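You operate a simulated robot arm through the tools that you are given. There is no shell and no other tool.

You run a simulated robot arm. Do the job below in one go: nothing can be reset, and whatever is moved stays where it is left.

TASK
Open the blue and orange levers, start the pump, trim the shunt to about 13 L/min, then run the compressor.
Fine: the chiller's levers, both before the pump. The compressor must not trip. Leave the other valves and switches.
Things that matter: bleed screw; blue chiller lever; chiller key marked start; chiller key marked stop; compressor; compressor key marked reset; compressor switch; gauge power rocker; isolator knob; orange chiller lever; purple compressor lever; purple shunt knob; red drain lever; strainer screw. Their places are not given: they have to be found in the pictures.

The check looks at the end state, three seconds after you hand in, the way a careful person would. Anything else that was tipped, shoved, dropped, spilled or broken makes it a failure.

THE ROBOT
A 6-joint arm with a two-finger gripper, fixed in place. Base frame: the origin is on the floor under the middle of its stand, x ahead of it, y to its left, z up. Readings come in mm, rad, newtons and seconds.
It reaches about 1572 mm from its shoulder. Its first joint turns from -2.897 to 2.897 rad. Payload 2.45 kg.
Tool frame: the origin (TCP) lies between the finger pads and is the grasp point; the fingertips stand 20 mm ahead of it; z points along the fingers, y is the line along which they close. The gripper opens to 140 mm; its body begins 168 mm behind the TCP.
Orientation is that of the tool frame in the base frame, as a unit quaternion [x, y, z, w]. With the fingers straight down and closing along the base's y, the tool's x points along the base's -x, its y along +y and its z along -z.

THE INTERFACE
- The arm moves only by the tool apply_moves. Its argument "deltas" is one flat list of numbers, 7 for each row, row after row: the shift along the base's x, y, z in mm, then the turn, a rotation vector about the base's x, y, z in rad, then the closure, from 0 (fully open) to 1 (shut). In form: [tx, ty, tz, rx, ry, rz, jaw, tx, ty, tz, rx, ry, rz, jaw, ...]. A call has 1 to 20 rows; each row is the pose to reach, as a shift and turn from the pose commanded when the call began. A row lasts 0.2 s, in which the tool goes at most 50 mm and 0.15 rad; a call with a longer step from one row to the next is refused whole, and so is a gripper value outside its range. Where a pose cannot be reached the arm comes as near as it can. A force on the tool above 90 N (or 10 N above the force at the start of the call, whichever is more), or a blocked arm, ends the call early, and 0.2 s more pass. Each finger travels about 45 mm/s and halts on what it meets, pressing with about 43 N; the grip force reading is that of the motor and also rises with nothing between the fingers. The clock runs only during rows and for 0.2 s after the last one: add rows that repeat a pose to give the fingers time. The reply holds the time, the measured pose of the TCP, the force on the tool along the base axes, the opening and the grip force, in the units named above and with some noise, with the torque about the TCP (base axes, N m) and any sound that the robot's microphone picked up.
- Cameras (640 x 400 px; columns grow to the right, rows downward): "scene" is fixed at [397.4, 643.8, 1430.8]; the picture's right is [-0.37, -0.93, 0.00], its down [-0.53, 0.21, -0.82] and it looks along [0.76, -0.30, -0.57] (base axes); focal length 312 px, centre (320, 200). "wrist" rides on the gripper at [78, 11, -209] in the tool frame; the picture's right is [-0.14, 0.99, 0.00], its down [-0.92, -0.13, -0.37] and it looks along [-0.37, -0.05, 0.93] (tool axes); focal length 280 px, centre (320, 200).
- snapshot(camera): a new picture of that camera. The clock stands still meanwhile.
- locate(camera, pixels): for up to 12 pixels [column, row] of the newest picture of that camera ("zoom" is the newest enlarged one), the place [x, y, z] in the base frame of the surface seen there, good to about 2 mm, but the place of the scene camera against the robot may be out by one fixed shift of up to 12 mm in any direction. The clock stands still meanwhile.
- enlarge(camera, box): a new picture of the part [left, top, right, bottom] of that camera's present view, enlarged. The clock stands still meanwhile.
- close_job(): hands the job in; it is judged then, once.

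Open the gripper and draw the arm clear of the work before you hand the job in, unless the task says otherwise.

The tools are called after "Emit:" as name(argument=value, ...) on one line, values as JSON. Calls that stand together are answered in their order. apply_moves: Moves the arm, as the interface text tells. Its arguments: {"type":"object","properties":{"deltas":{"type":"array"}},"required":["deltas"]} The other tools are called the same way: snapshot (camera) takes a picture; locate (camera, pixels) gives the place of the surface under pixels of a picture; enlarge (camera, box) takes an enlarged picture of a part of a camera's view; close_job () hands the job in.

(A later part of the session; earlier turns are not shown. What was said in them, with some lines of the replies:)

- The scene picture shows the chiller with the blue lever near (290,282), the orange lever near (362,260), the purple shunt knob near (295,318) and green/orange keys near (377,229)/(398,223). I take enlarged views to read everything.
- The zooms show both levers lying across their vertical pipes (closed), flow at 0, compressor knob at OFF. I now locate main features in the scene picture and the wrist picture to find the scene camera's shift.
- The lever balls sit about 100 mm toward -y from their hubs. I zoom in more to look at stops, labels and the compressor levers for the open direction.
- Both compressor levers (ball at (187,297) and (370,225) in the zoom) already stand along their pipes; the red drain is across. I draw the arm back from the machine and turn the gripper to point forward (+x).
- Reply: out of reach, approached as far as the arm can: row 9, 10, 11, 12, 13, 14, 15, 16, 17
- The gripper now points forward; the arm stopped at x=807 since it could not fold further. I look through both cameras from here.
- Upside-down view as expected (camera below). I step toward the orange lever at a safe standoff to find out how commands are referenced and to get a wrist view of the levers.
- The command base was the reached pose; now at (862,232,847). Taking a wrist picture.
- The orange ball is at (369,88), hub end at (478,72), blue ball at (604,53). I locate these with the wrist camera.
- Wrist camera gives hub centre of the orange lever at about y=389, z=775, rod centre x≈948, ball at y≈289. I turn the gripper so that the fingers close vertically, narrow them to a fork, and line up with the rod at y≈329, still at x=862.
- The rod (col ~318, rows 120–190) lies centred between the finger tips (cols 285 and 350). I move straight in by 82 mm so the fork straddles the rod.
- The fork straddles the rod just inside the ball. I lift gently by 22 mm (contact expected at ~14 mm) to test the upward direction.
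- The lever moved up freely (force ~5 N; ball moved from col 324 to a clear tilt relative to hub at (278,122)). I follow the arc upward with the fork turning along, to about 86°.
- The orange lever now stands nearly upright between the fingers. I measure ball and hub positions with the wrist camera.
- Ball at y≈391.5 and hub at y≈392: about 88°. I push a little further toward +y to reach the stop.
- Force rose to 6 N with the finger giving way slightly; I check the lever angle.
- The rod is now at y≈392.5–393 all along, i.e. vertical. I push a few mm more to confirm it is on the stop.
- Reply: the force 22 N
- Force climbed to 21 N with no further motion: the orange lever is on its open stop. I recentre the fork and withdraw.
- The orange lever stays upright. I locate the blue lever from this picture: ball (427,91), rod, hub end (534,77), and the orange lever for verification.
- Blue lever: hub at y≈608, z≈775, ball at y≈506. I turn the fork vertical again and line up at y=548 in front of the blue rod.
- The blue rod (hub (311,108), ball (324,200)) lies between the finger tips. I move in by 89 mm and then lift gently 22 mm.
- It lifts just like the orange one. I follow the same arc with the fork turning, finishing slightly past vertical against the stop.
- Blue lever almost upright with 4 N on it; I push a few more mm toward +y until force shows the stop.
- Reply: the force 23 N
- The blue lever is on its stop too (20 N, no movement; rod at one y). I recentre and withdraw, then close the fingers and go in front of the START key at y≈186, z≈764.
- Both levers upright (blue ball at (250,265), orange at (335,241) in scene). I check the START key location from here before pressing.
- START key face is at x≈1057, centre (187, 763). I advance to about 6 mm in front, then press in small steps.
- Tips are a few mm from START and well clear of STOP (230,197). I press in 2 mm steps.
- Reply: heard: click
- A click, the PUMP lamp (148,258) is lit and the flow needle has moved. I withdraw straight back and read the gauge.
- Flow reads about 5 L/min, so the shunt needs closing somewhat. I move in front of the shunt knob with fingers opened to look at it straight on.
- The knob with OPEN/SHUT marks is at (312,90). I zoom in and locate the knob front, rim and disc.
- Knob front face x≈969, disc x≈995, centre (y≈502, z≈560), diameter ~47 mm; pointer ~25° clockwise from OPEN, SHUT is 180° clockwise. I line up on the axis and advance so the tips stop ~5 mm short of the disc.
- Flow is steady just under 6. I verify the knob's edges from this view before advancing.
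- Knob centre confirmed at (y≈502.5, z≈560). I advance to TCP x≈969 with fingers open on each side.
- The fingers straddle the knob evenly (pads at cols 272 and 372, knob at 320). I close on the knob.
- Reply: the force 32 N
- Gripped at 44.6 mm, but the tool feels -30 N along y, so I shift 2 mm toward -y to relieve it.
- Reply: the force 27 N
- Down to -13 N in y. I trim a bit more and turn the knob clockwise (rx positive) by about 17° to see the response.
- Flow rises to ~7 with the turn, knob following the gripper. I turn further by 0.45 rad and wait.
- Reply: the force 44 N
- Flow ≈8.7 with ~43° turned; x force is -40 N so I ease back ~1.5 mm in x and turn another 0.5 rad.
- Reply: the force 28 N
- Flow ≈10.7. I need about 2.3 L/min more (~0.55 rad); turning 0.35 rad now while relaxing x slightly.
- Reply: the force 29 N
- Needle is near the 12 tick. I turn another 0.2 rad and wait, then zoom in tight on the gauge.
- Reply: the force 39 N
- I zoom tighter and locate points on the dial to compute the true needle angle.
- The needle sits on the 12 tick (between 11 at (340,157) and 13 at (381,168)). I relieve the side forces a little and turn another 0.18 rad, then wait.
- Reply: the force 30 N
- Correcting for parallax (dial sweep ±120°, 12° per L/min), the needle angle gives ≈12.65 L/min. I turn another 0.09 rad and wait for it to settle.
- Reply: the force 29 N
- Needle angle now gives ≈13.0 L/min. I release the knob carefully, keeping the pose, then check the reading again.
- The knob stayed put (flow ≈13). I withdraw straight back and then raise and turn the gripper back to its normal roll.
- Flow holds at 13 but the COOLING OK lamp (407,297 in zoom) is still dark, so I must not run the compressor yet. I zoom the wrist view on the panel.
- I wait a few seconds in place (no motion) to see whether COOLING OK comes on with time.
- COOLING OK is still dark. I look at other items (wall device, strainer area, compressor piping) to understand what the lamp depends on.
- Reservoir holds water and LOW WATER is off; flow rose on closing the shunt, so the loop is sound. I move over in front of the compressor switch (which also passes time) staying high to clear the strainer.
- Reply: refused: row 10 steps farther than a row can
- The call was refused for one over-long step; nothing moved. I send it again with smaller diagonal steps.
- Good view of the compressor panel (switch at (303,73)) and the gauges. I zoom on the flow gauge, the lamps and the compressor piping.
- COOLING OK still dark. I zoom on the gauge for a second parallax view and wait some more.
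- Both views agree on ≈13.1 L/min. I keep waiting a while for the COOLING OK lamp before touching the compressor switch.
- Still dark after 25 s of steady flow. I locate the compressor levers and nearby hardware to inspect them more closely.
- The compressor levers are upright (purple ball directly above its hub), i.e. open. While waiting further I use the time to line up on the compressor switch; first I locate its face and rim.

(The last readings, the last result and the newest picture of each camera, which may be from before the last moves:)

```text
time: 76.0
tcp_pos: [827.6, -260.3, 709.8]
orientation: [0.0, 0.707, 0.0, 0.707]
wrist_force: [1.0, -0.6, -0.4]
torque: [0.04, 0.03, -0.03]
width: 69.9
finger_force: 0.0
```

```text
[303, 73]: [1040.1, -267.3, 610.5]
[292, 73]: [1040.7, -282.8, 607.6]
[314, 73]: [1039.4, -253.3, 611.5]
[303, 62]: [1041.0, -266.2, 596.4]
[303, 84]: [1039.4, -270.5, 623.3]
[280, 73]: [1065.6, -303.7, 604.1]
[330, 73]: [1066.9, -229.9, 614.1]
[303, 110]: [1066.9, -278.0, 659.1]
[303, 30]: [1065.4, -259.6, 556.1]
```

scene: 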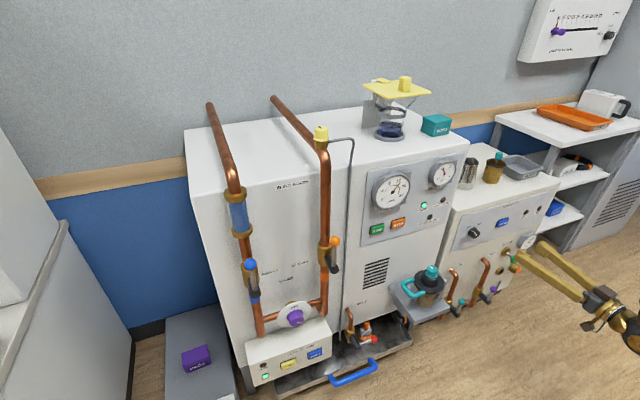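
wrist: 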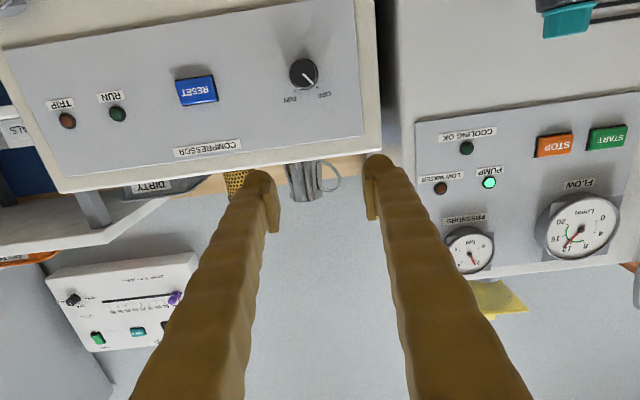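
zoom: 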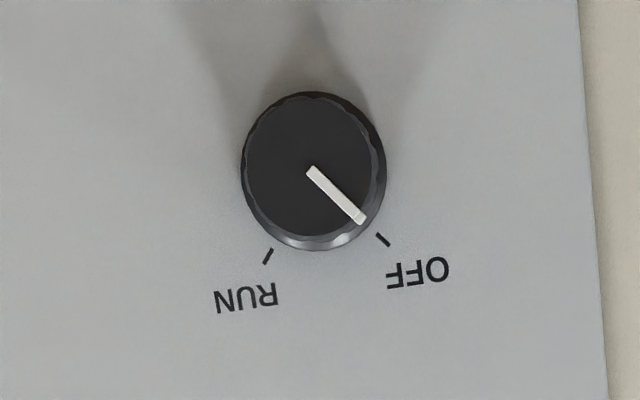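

Switch: face x≈1040, panel x≈1066, centre (y≈-267, z≈611), ~36 mm wide; RUN lies ~75–80° clockwise from OFF. I line up on its axis at x=828 and keep waiting for the lamp.

Emit:
apply_moves(deltas=[0, -2, -35, 0, 0, 0, 0.5, 0, -5, -70, 0, 0, 0, 0.5, 0, -7, -98, 0, 0, 0, 0.5, 0, -7, -98, 0, 0, 0, 0.5, 0, -7, -98, 0, 0, 0, 0.5, 0, -7, -98, 0, 0, 0, 0.5, 0, -7, -98, 0, 0, 0, 0.5, 0, -7, -98, 0, 0, 0, 0.5, 0, -7, -98, 0, 0, 0, 0.5, 0, -7, -98, 0, 0, 0, 0.5, 0, -7, -98, 0, 0, 0, 0.5, 0, -7, -98, 0, 0, 0, 0.5, 0, -7, -98, 0, 0, 0, 0.5, 0, -7, -98, 0, 0, 0, 0.5, 0, -7, -98, 0, 0, 0, 0.5, 0, -7, -98, 0, 0, 0, 0.5, 0, -7, -98, 0, 0, 0, 0.5, 0, -7, -98, 0, 0, 0, 0.5, 0, -7, -98, 0, 0, 0, 0.5, 0, -7, -98, 0, 0, 0, 0.5])

Emit:
apply_moves(deltas=[0, 0, 0, 0, 0, 0, 0.5, 0, 0, 0, 0, 0, 0, 0.5, 0, 0, 0, 0, 0, 0, 0.5, 0, 0, 0, 0, 0, 0, 0.5, 0, 0, 0, 0, 0, 0, 0.5, 0, 0, 0, 0, 0, 0, 0.5, 0, 0, 0, 0, 0, 0, 0.5, 0, 0, 0, 0, 0, 0, 0.5, 0, 0, 0, 0, 0, 0, 0.5, 0, 0, 0, 0, 0, 0, 0.5, 0, 0, 0, 0, 0, 0, 0.5, 0, 0, 0, 0, 0, 0, 0.5, 0, 0, 0, 0, 0, 0, 0.5, 0, 0, 0, 0, 0, 0, 0.5, 0, 0, 0, 0, 0, 0, 0.5, 0, 0, 0, 0, 0, 0, 0.5, 0, 0, 0, 0, 0, 0, 0.5, 0, 0, 0, 0, 0, 0, 0.5, 0, 0, 0, 0, 0, 0, 0.5, 0, 0, 0, 0, 0, 0, 0.5])

Emit:
snapshot(camera="wrist")

Emit:
enlarge(camera="scene", box=[360, 160, 460, 240])

```text
time: 80.2
tcp_pos: [828.1, -266.1, 612.8]
orientation: [0.0, 0.708, 0.0, 0.707]
wrist_force: [1.0, 1.0, 0.3]
torque: [0.01, 0.01, 0.01]
width: 70.1
finger_force: 0.1
```

```text
time: 84.4
tcp_pos: [827.5, -267.3, 614.3]
orientation: [0.0, 0.707, 0.0, 0.707]
wrist_force: [0.0, 1.0, 0.0]
torque: [0.0, -0.02, 0.02]
width: 70.1
finger_force: 0.1
```

```text
taken
```

wrist: 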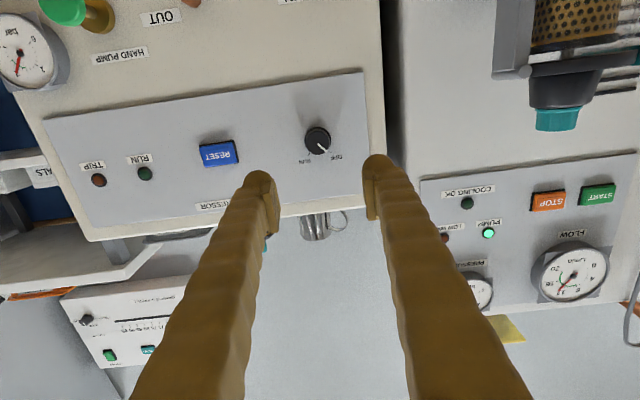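

```text
5.00 times, centred on (410, 200) of scene
```

zoom: 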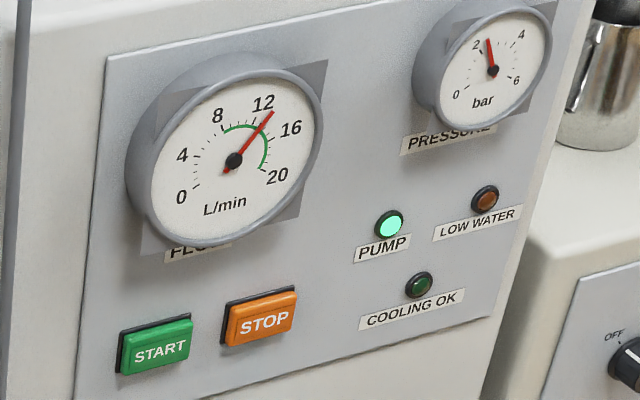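

The lamp stays dark after more than 30 s of steady 13 L/min, LOW WATER and TRIP are off; it evidently waits for the compressor to run. All ordered steps are done, so I recheck the switch position from this view.

Emit:
locate(camera="wrist", pixels=[[316, 140], [306, 140], [327, 140], [316, 129], [316, 150], [345, 140], [290, 140]])

Emit:
enlarge(camera="wrist", box=[276, 100, 366, 180])

```text
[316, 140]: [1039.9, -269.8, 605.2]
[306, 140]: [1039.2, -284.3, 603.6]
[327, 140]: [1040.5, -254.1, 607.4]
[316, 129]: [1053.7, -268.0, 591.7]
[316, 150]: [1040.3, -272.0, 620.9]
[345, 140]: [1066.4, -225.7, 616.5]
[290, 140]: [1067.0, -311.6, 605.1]
```

```text
5.00 times, centred on (321, 140) of wrist
```

zoom: 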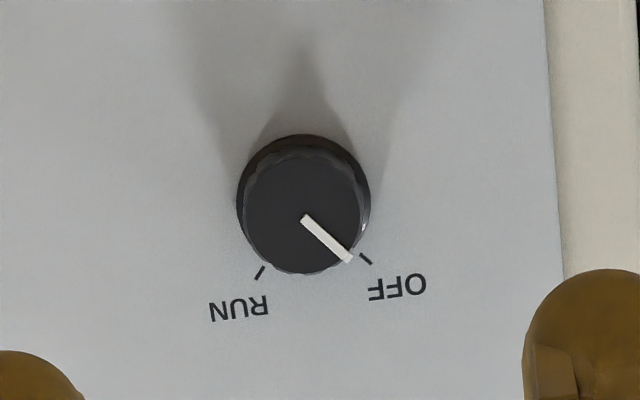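

Centre refined to (y≈-268, z≈610). I advance with the fingers 70 mm open to x≈1039, tips ~6 mm short of the panel.

Emit:
apply_moves(deltas=[45, 0, -1, 0, 0, 0, 0.5, 90, 0, -2, 0, 0, 0, 0.5, 135, 0, -3, 0, 0, 0, 0.5, 175, 0, -3, 0, 0, 0, 0.5, 200, 0, -3, 0, 0, 0, 0.5, 211, 0, -3, 0, 0, 0, 0.5, 211, 0, -3, 0, 0, 0, 0.5])

Emit:
snapshot(camera="wrist")

Emit:
snapshot(camera="scene")

```text
time: 86.0
tcp_pos: [1039.1, -266.3, 610.3]
orientation: [0.0, 0.708, 0.001, 0.707]
wrist_force: [0.5, 0.3, 0.5]
torque: [0.02, -0.03, 0.0]
width: 69.9
finger_force: 0.0
```

```text
taken
```

wrist: 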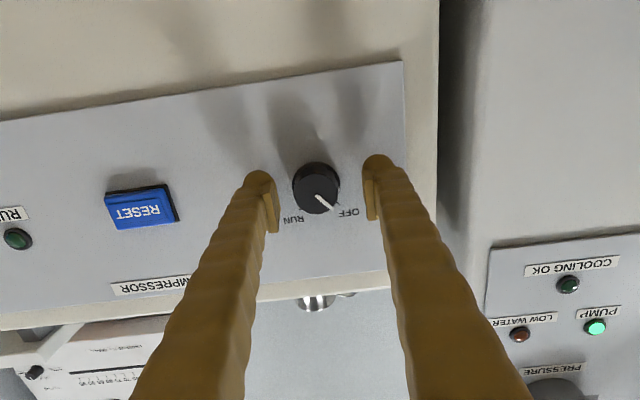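

```text
taken
```

scene: 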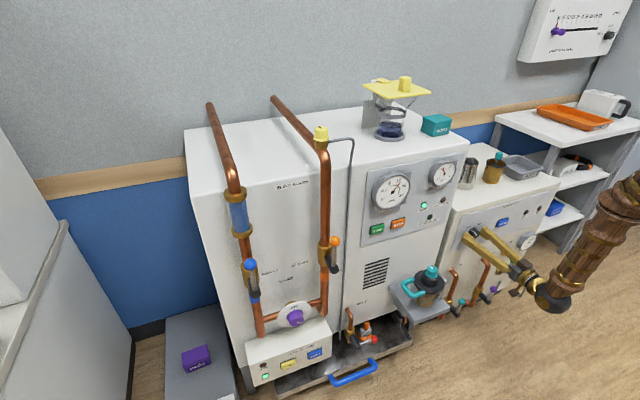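

The switch sits between the pads (277 and 367), slightly to the left; I shift 1.5 mm toward -y and close on it.

Emit:
apply_moves(deltas=[0, -1.5, 0, 0, 0, 0, 0.6, 0, -1.5, 0, 0, 0, 0, 0.75, 0, -1.5, 0, 0, 0, 0, 0.9, 0, -1.5, 0, 0, 0, 0, 1, 0, -1.5, 0, 0, 0, 0, 1])

Emit:
snapshot(camera="wrist")

```text
time: 87.2
tcp_pos: [1038.0, -269.5, 609.8]
orientation: [0.0, 0.707, 0.0, 0.707]
wrist_force: [7.5, -22.8, -4.0]
torque: [0.12, 0.04, -0.24]
width: 35.1
finger_force: 45.0
```

```text
taken
```

wrist: 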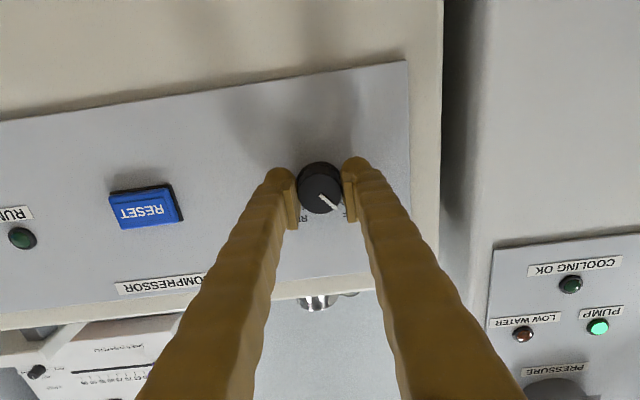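

Gripped at 35 mm with the pointer still at OFF. I ease the side force and turn clockwise by 1.2 rad.

Emit:
apply_moves(deltas=[0, -1, 0, 0, 0, 0, 1, 0, -1.5, 0, 0.12, 0, 0, 1, 0, -1.5, 0, 0.24, 0, 0, 1, 0, -1.5, 0, 0.36, 0, 0, 1, 0, -1.5, 0, 0.48, 0, 0, 1, 0, -1.5, 0, 0.6, 0, 0, 1, 0, -1.5, 0, 0.72, 0, 0, 1, 0, -1.5, 0, 0.84, 0, 0, 1, 0, -1.5, 0, 0.96, 0, 0, 1, 0, -1.5, 0, 1.08, 0, 0, 1, 0, -1.5, 0, 1.2, 0, 0, 1])

Emit:
snapshot(camera="wrist")

Emit:
enlarge(camera="scene", box=[400, 160, 560, 270])

```text
time: 89.6
tcp_pos: [1038.8, -269.6, 610.0]
orientation: [0.399, 0.583, 0.401, 0.584]
wrist_force: [-10.2, 18.3, 29.6]
torque: [-0.04, -0.37, 0.1]
width: 35.0
finger_force: 45.5
```

```text
taken
```

wrist: 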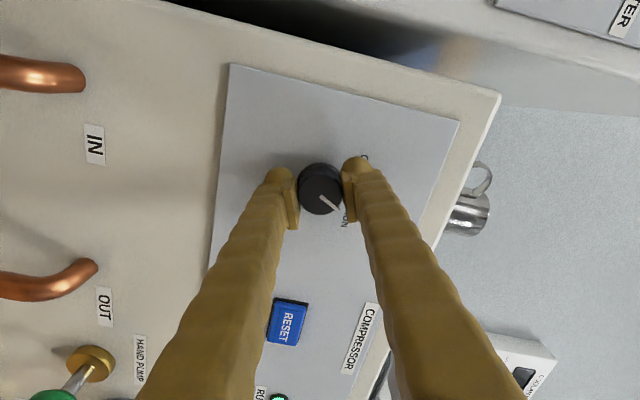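

```text
3.64 times, centred on (480, 215) of scene
```

zoom: 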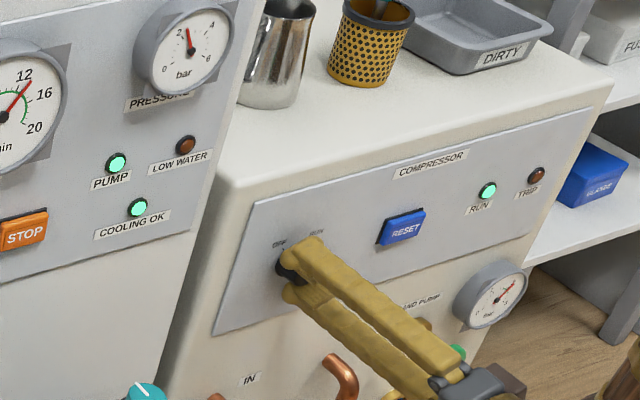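

RUN and COOLING OK lamps are lit and TRIP is dark. I turn a little further to set the switch fully on the RUN mark, watching torque.

Emit:
apply_moves(deltas=[0, 0.8, 1.2, 0, 0, 0, 1, 0, 0.8, 1.2, 0.06, 0, 0, 1, 0, 0.8, 1.2, 0.12, 0, 0, 1, 0, 0.8, 1.2, 0.12, 0, 0, 1])

Emit:
enlarge(camera="wrist", box=[260, 130, 390, 250])

Emit:
enlarge(camera="scene", box=[360, 150, 560, 280])

```text
time: 90.6
tcp_pos: [1037.8, -269.0, 610.0]
orientation: [0.433, 0.559, 0.434, 0.559]
wrist_force: [15.5, 16.0, 15.1]
torque: [0.02, -0.11, 0.21]
width: 35.2
finger_force: 44.7
```

```text
3.33 times, centred on (325, 190) of wrist
```

zoom: 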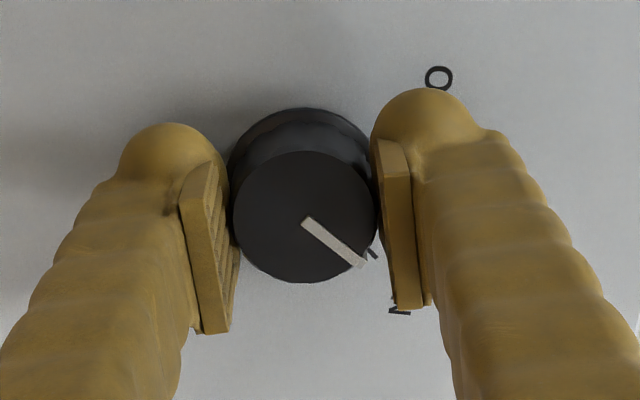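

```text
3.08 times, centred on (460, 215) of scene
```

zoom: 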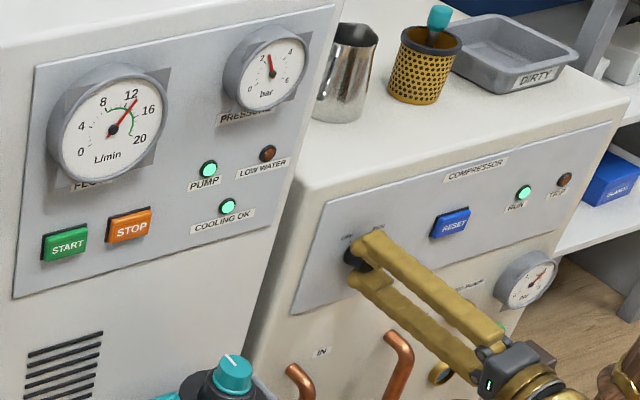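

The pointer is still a few degrees short of the RUN tick and torque about x is ~0. I turn another 0.12 rad gently.

Emit:
apply_moves(deltas=[0, 0.8, 0.8, 0, 0, 0, 1, 0, 0.8, 0.8, 0.04, 0, 0, 1, 0, 0.8, 0.8, 0.08, 0, 0, 1, 0, 0.8, 0.8, 0.12, 0, 0, 1, 0, 0.8, 0.8, 0.12, 0, 0, 1])

Emit:
enlarge(camera="wrist", box=[260, 130, 390, 250])

```text
time: 91.8
tcp_pos: [1038.9, -269.3, 609.2]
orientation: [0.467, 0.532, 0.465, 0.532]
wrist_force: [20.9, -1.5, -0.1]
torque: [-0.04, 0.03, -0.01]
width: 35.0
finger_force: 44.9
```

```text
3.33 times, centred on (325, 190) of wrist
```

zoom: 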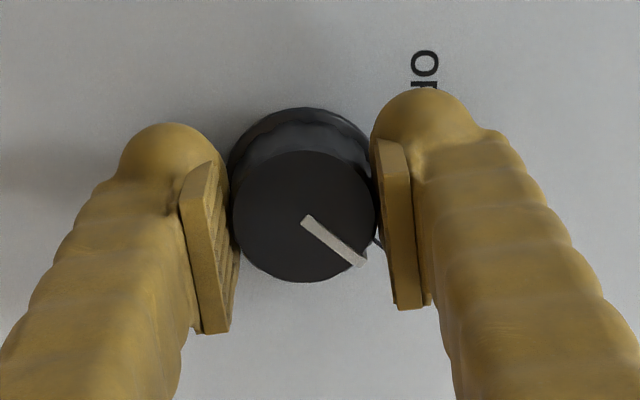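

The pointer is now aligned with the RUN tick to within a couple of degrees (82° turned). I release the switch and draw straight back.

Emit:
apply_moves(deltas=[0, 0, 0, 0, 0, 0, 0.9, 0, 0, 0, 0, 0, 0, 0.7, 0, 0, 0, 0, 0, 0, 0.5, 0, 0, 0, 0, 0, 0, 0.5, -40, 0, 0, 0, 0, 0, 0.5, -85, 0, 0, 0, 0, 0, 0.5, -130, 0, 0, 0, 0, 0, 0.5, -175, 0, 0, 0, 0, 0, 0.5, -210, 0, 0, 0, 0, 0, 0.5, -210, 0, 0, 0, 0, 0, 0.5])

Emit:
snapshot(camera="wrist")

Emit:
enlarge(camera="scene", box=[360, 150, 560, 280])

```text
time: 94.0
tcp_pos: [828.3, -269.7, 608.7]
orientation: [0.466, 0.532, 0.466, 0.532]
wrist_force: [-0.3, 0.8, -0.4]
torque: [0.0, 0.0, 0.02]
width: 70.1
finger_force: 0.2
```

```text
taken
```

wrist: 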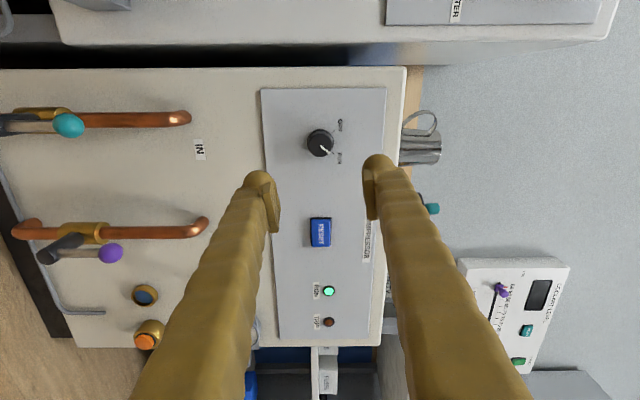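

```text
3.08 times, centred on (460, 215) of scene
```

zoom: 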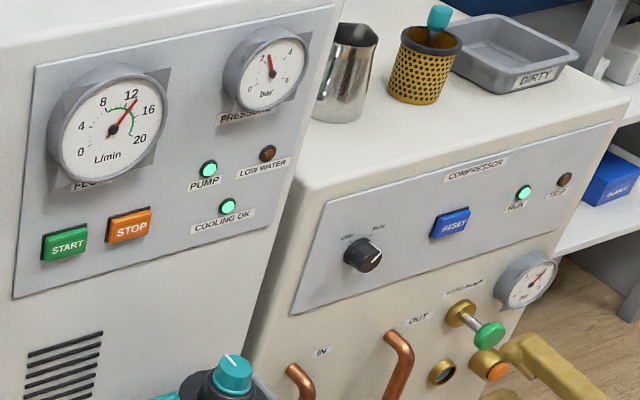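

RUN and COOLING OK are lit, TRIP dark. I zoom on the switch and the flow gauge to verify both.

Emit:
enlarge(camera="wrist", box=[270, 90, 380, 190])

Emit:
enlarge(camera="scene", box=[382, 176, 406, 198])

Emit:
enlarge(camera="scene", box=[220, 210, 400, 390])

```text
4.00 times, centred on (325, 140) of wrist
```

zoom: 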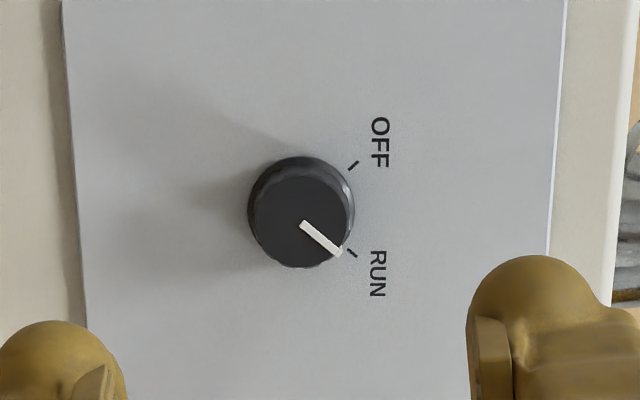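

```text
16.00 times, centred on (394, 187) of scene
```

zoom: 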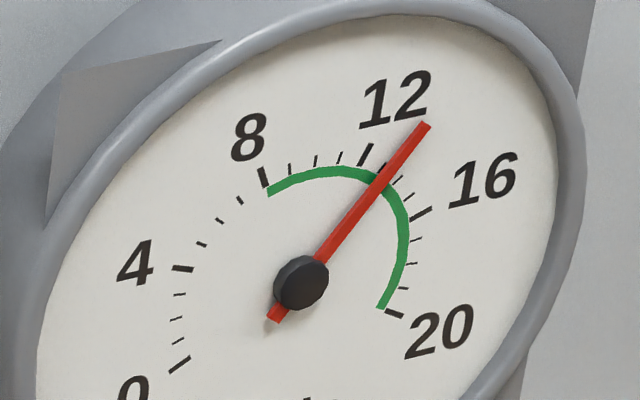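

```text
2.22 times, centred on (310, 300) of scene
```

zoom: 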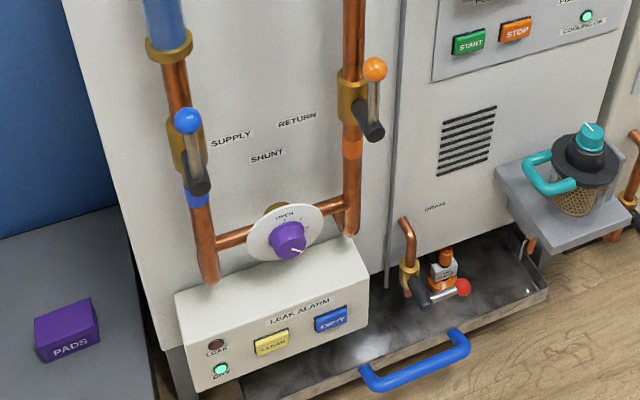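

Everything matches: switch on RUN, flow ≈13, both levers upright, leak lamp still DRY. I raise the arm clear with the gripper opening, and wait to confirm no trip.

Emit:
apply_moves(deltas=[0, 0, 40, 0, 0, 0, 0.4, 0, 0, 80, -0.13, 0, 0, 0.3, 0, 0, 120, -0.26, 0, 0, 0.2, 0, 0, 160, -0.39, 0, 0, 0.1, 0, 0, 200, -0.52, 0, 0, 0, 0, 0, 240, -0.65, 0, 0, 0, 0, 0, 260, -0.78, 0, 0, 0, 0, 0, 260, -0.91, 0, 0, 0, 0, 0, 260, -1.04, 0, 0, 0, 0, 0, 260, -1.17, 0, 0, 0, 0, 0, 260, -1.3, 0, 0, 0, 0, 0, 260, -1.44, 0, 0, 0, 0, 0, 260, -1.44, 0, 0, 0, 0, 0, 260, -1.44, 0, 0, 0, 0, 0, 260, -1.44, 0, 0, 0, 0, 0, 260, -1.44, 0, 0, 0, 0, 0, 260, -1.44, 0, 0, 0, 0, 0, 260, -1.44, 0, 0, 0])

Emit:
snapshot(camera="scene")

Emit:
enlarge(camera="scene", box=[360, 150, 560, 280])

```text
time: 97.8
tcp_pos: [828.9, -267.9, 870.0]
orientation: [0.0, 0.707, 0.0, 0.707]
wrist_force: [0.1, 0.3, -0.2]
torque: [0.0, -0.03, -0.03]
width: 140.0
finger_force: 0.0
```

```text
taken
```

scene: 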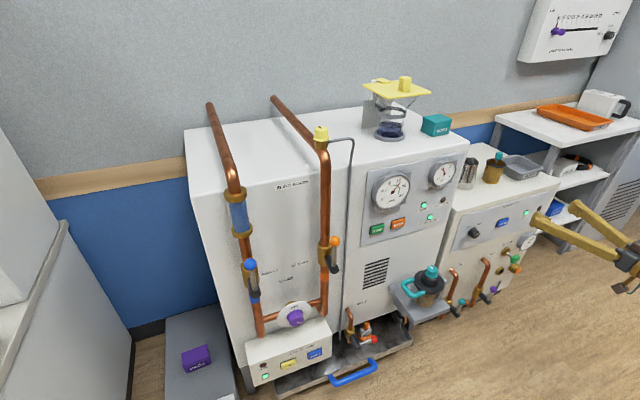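

```text
3.08 times, centred on (460, 215) of scene
```

zoom: 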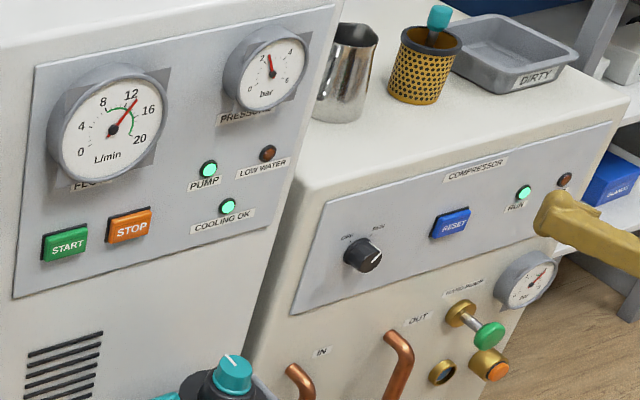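

PUMP, COOLING OK and RUN lamps are lit and flow holds at 13. I wait another four seconds to be sure it keeps running.

Emit:
apply_moves(deltas=[0, 0, 0, 0, 0, 0, 0, 0, 0, 0, 0, 0, 0, 0, 0, 0, 0, 0, 0, 0, 0, 0, 0, 0, 0, 0, 0, 0, 0, 0, 0, 0, 0, 0, 0, 0, 0, 0, 0, 0, 0, 0, 0, 0, 0, 0, 0, 0, 0, 0, 0, 0, 0, 0, 0, 0, 0, 0, 0, 0, 0, 0, 0, 0, 0, 0, 0, 0, 0, 0, 0, 0, 0, 0, 0, 0, 0, 0, 0, 0, 0, 0, 0, 0, 0, 0, 0, 0, 0, 0, 0, 0, 0, 0, 0, 0, 0, 0, 0, 0, 0, 0, 0, 0, 0, 0, 0, 0, 0, 0, 0, 0, 0, 0, 0, 0, 0, 0, 0, 0, 0, 0, 0, 0, 0, 0, 0, 0, 0, 0, 0, 0, 0, 0, 0, 0, 0, 0, 0, 0])

Emit:
snapshot(camera="wrist")

Emit:
enlarge(camera="scene", box=[360, 150, 560, 280])

```text
time: 102.0
tcp_pos: [829.1, -268.1, 869.8]
orientation: [0.0, 0.707, 0.0, 0.708]
wrist_force: [-0.1, -0.1, -0.1]
torque: [-0.01, 0.0, 0.0]
width: 139.9
finger_force: 0.0
```

```text
taken
```

wrist: 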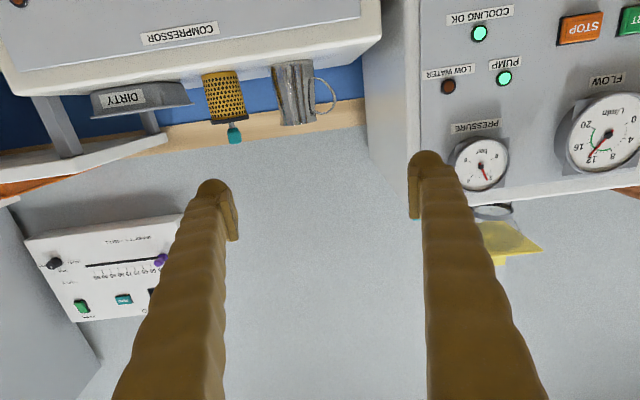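

```text
3.08 times, centred on (460, 215) of scene
```

zoom: 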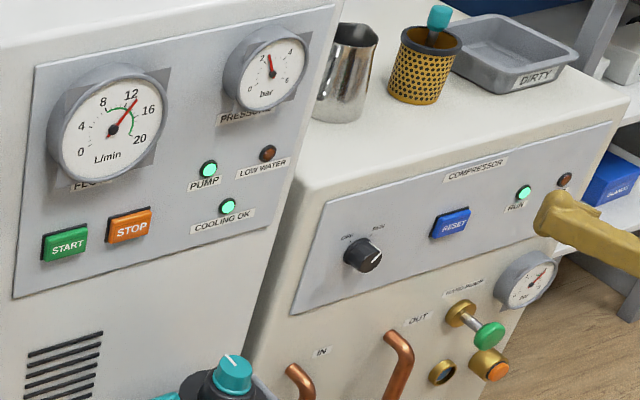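

The compressor keeps running (RUN and COOLING OK lit, TRIP dark), flow is about 13 L/min, the gripper is open and the arm is clear. I hand the job in.

Emit:
close_job()

```text
The job is handed in.
```

The job is handed in. The compressor was running with no trip when I closed it, and the flow was steady at about 13 L/min.

- **Levers:** I opened the blue and orange chiller levers to their stops before touching the pump. Both stand upright along their pipes.
- **Pump:** I pressed START and the PUMP lamp lit.
- **Shunt:** I turned it toward SHUT until the flow gauge read about 13.0 to 13.1 L/min, checked from both cameras.
- **Compressor:** I turned the switch to RUN and the RUN lamp lit. In the 12 seconds or so I watched after that, it did not trip.

The COOLING OK lamp stayed dark for more than 30 seconds at 13 L/min, and only lit once the compressor was running. I started it with the lamp still dark because every ordered step was done and LOW WATER and TRIP were both off.

I did not touch any other valves, screws or switches. The leak panel still showed DRY when I last looked at it, after starting the compressor. The gripper is open and the arm is clear.
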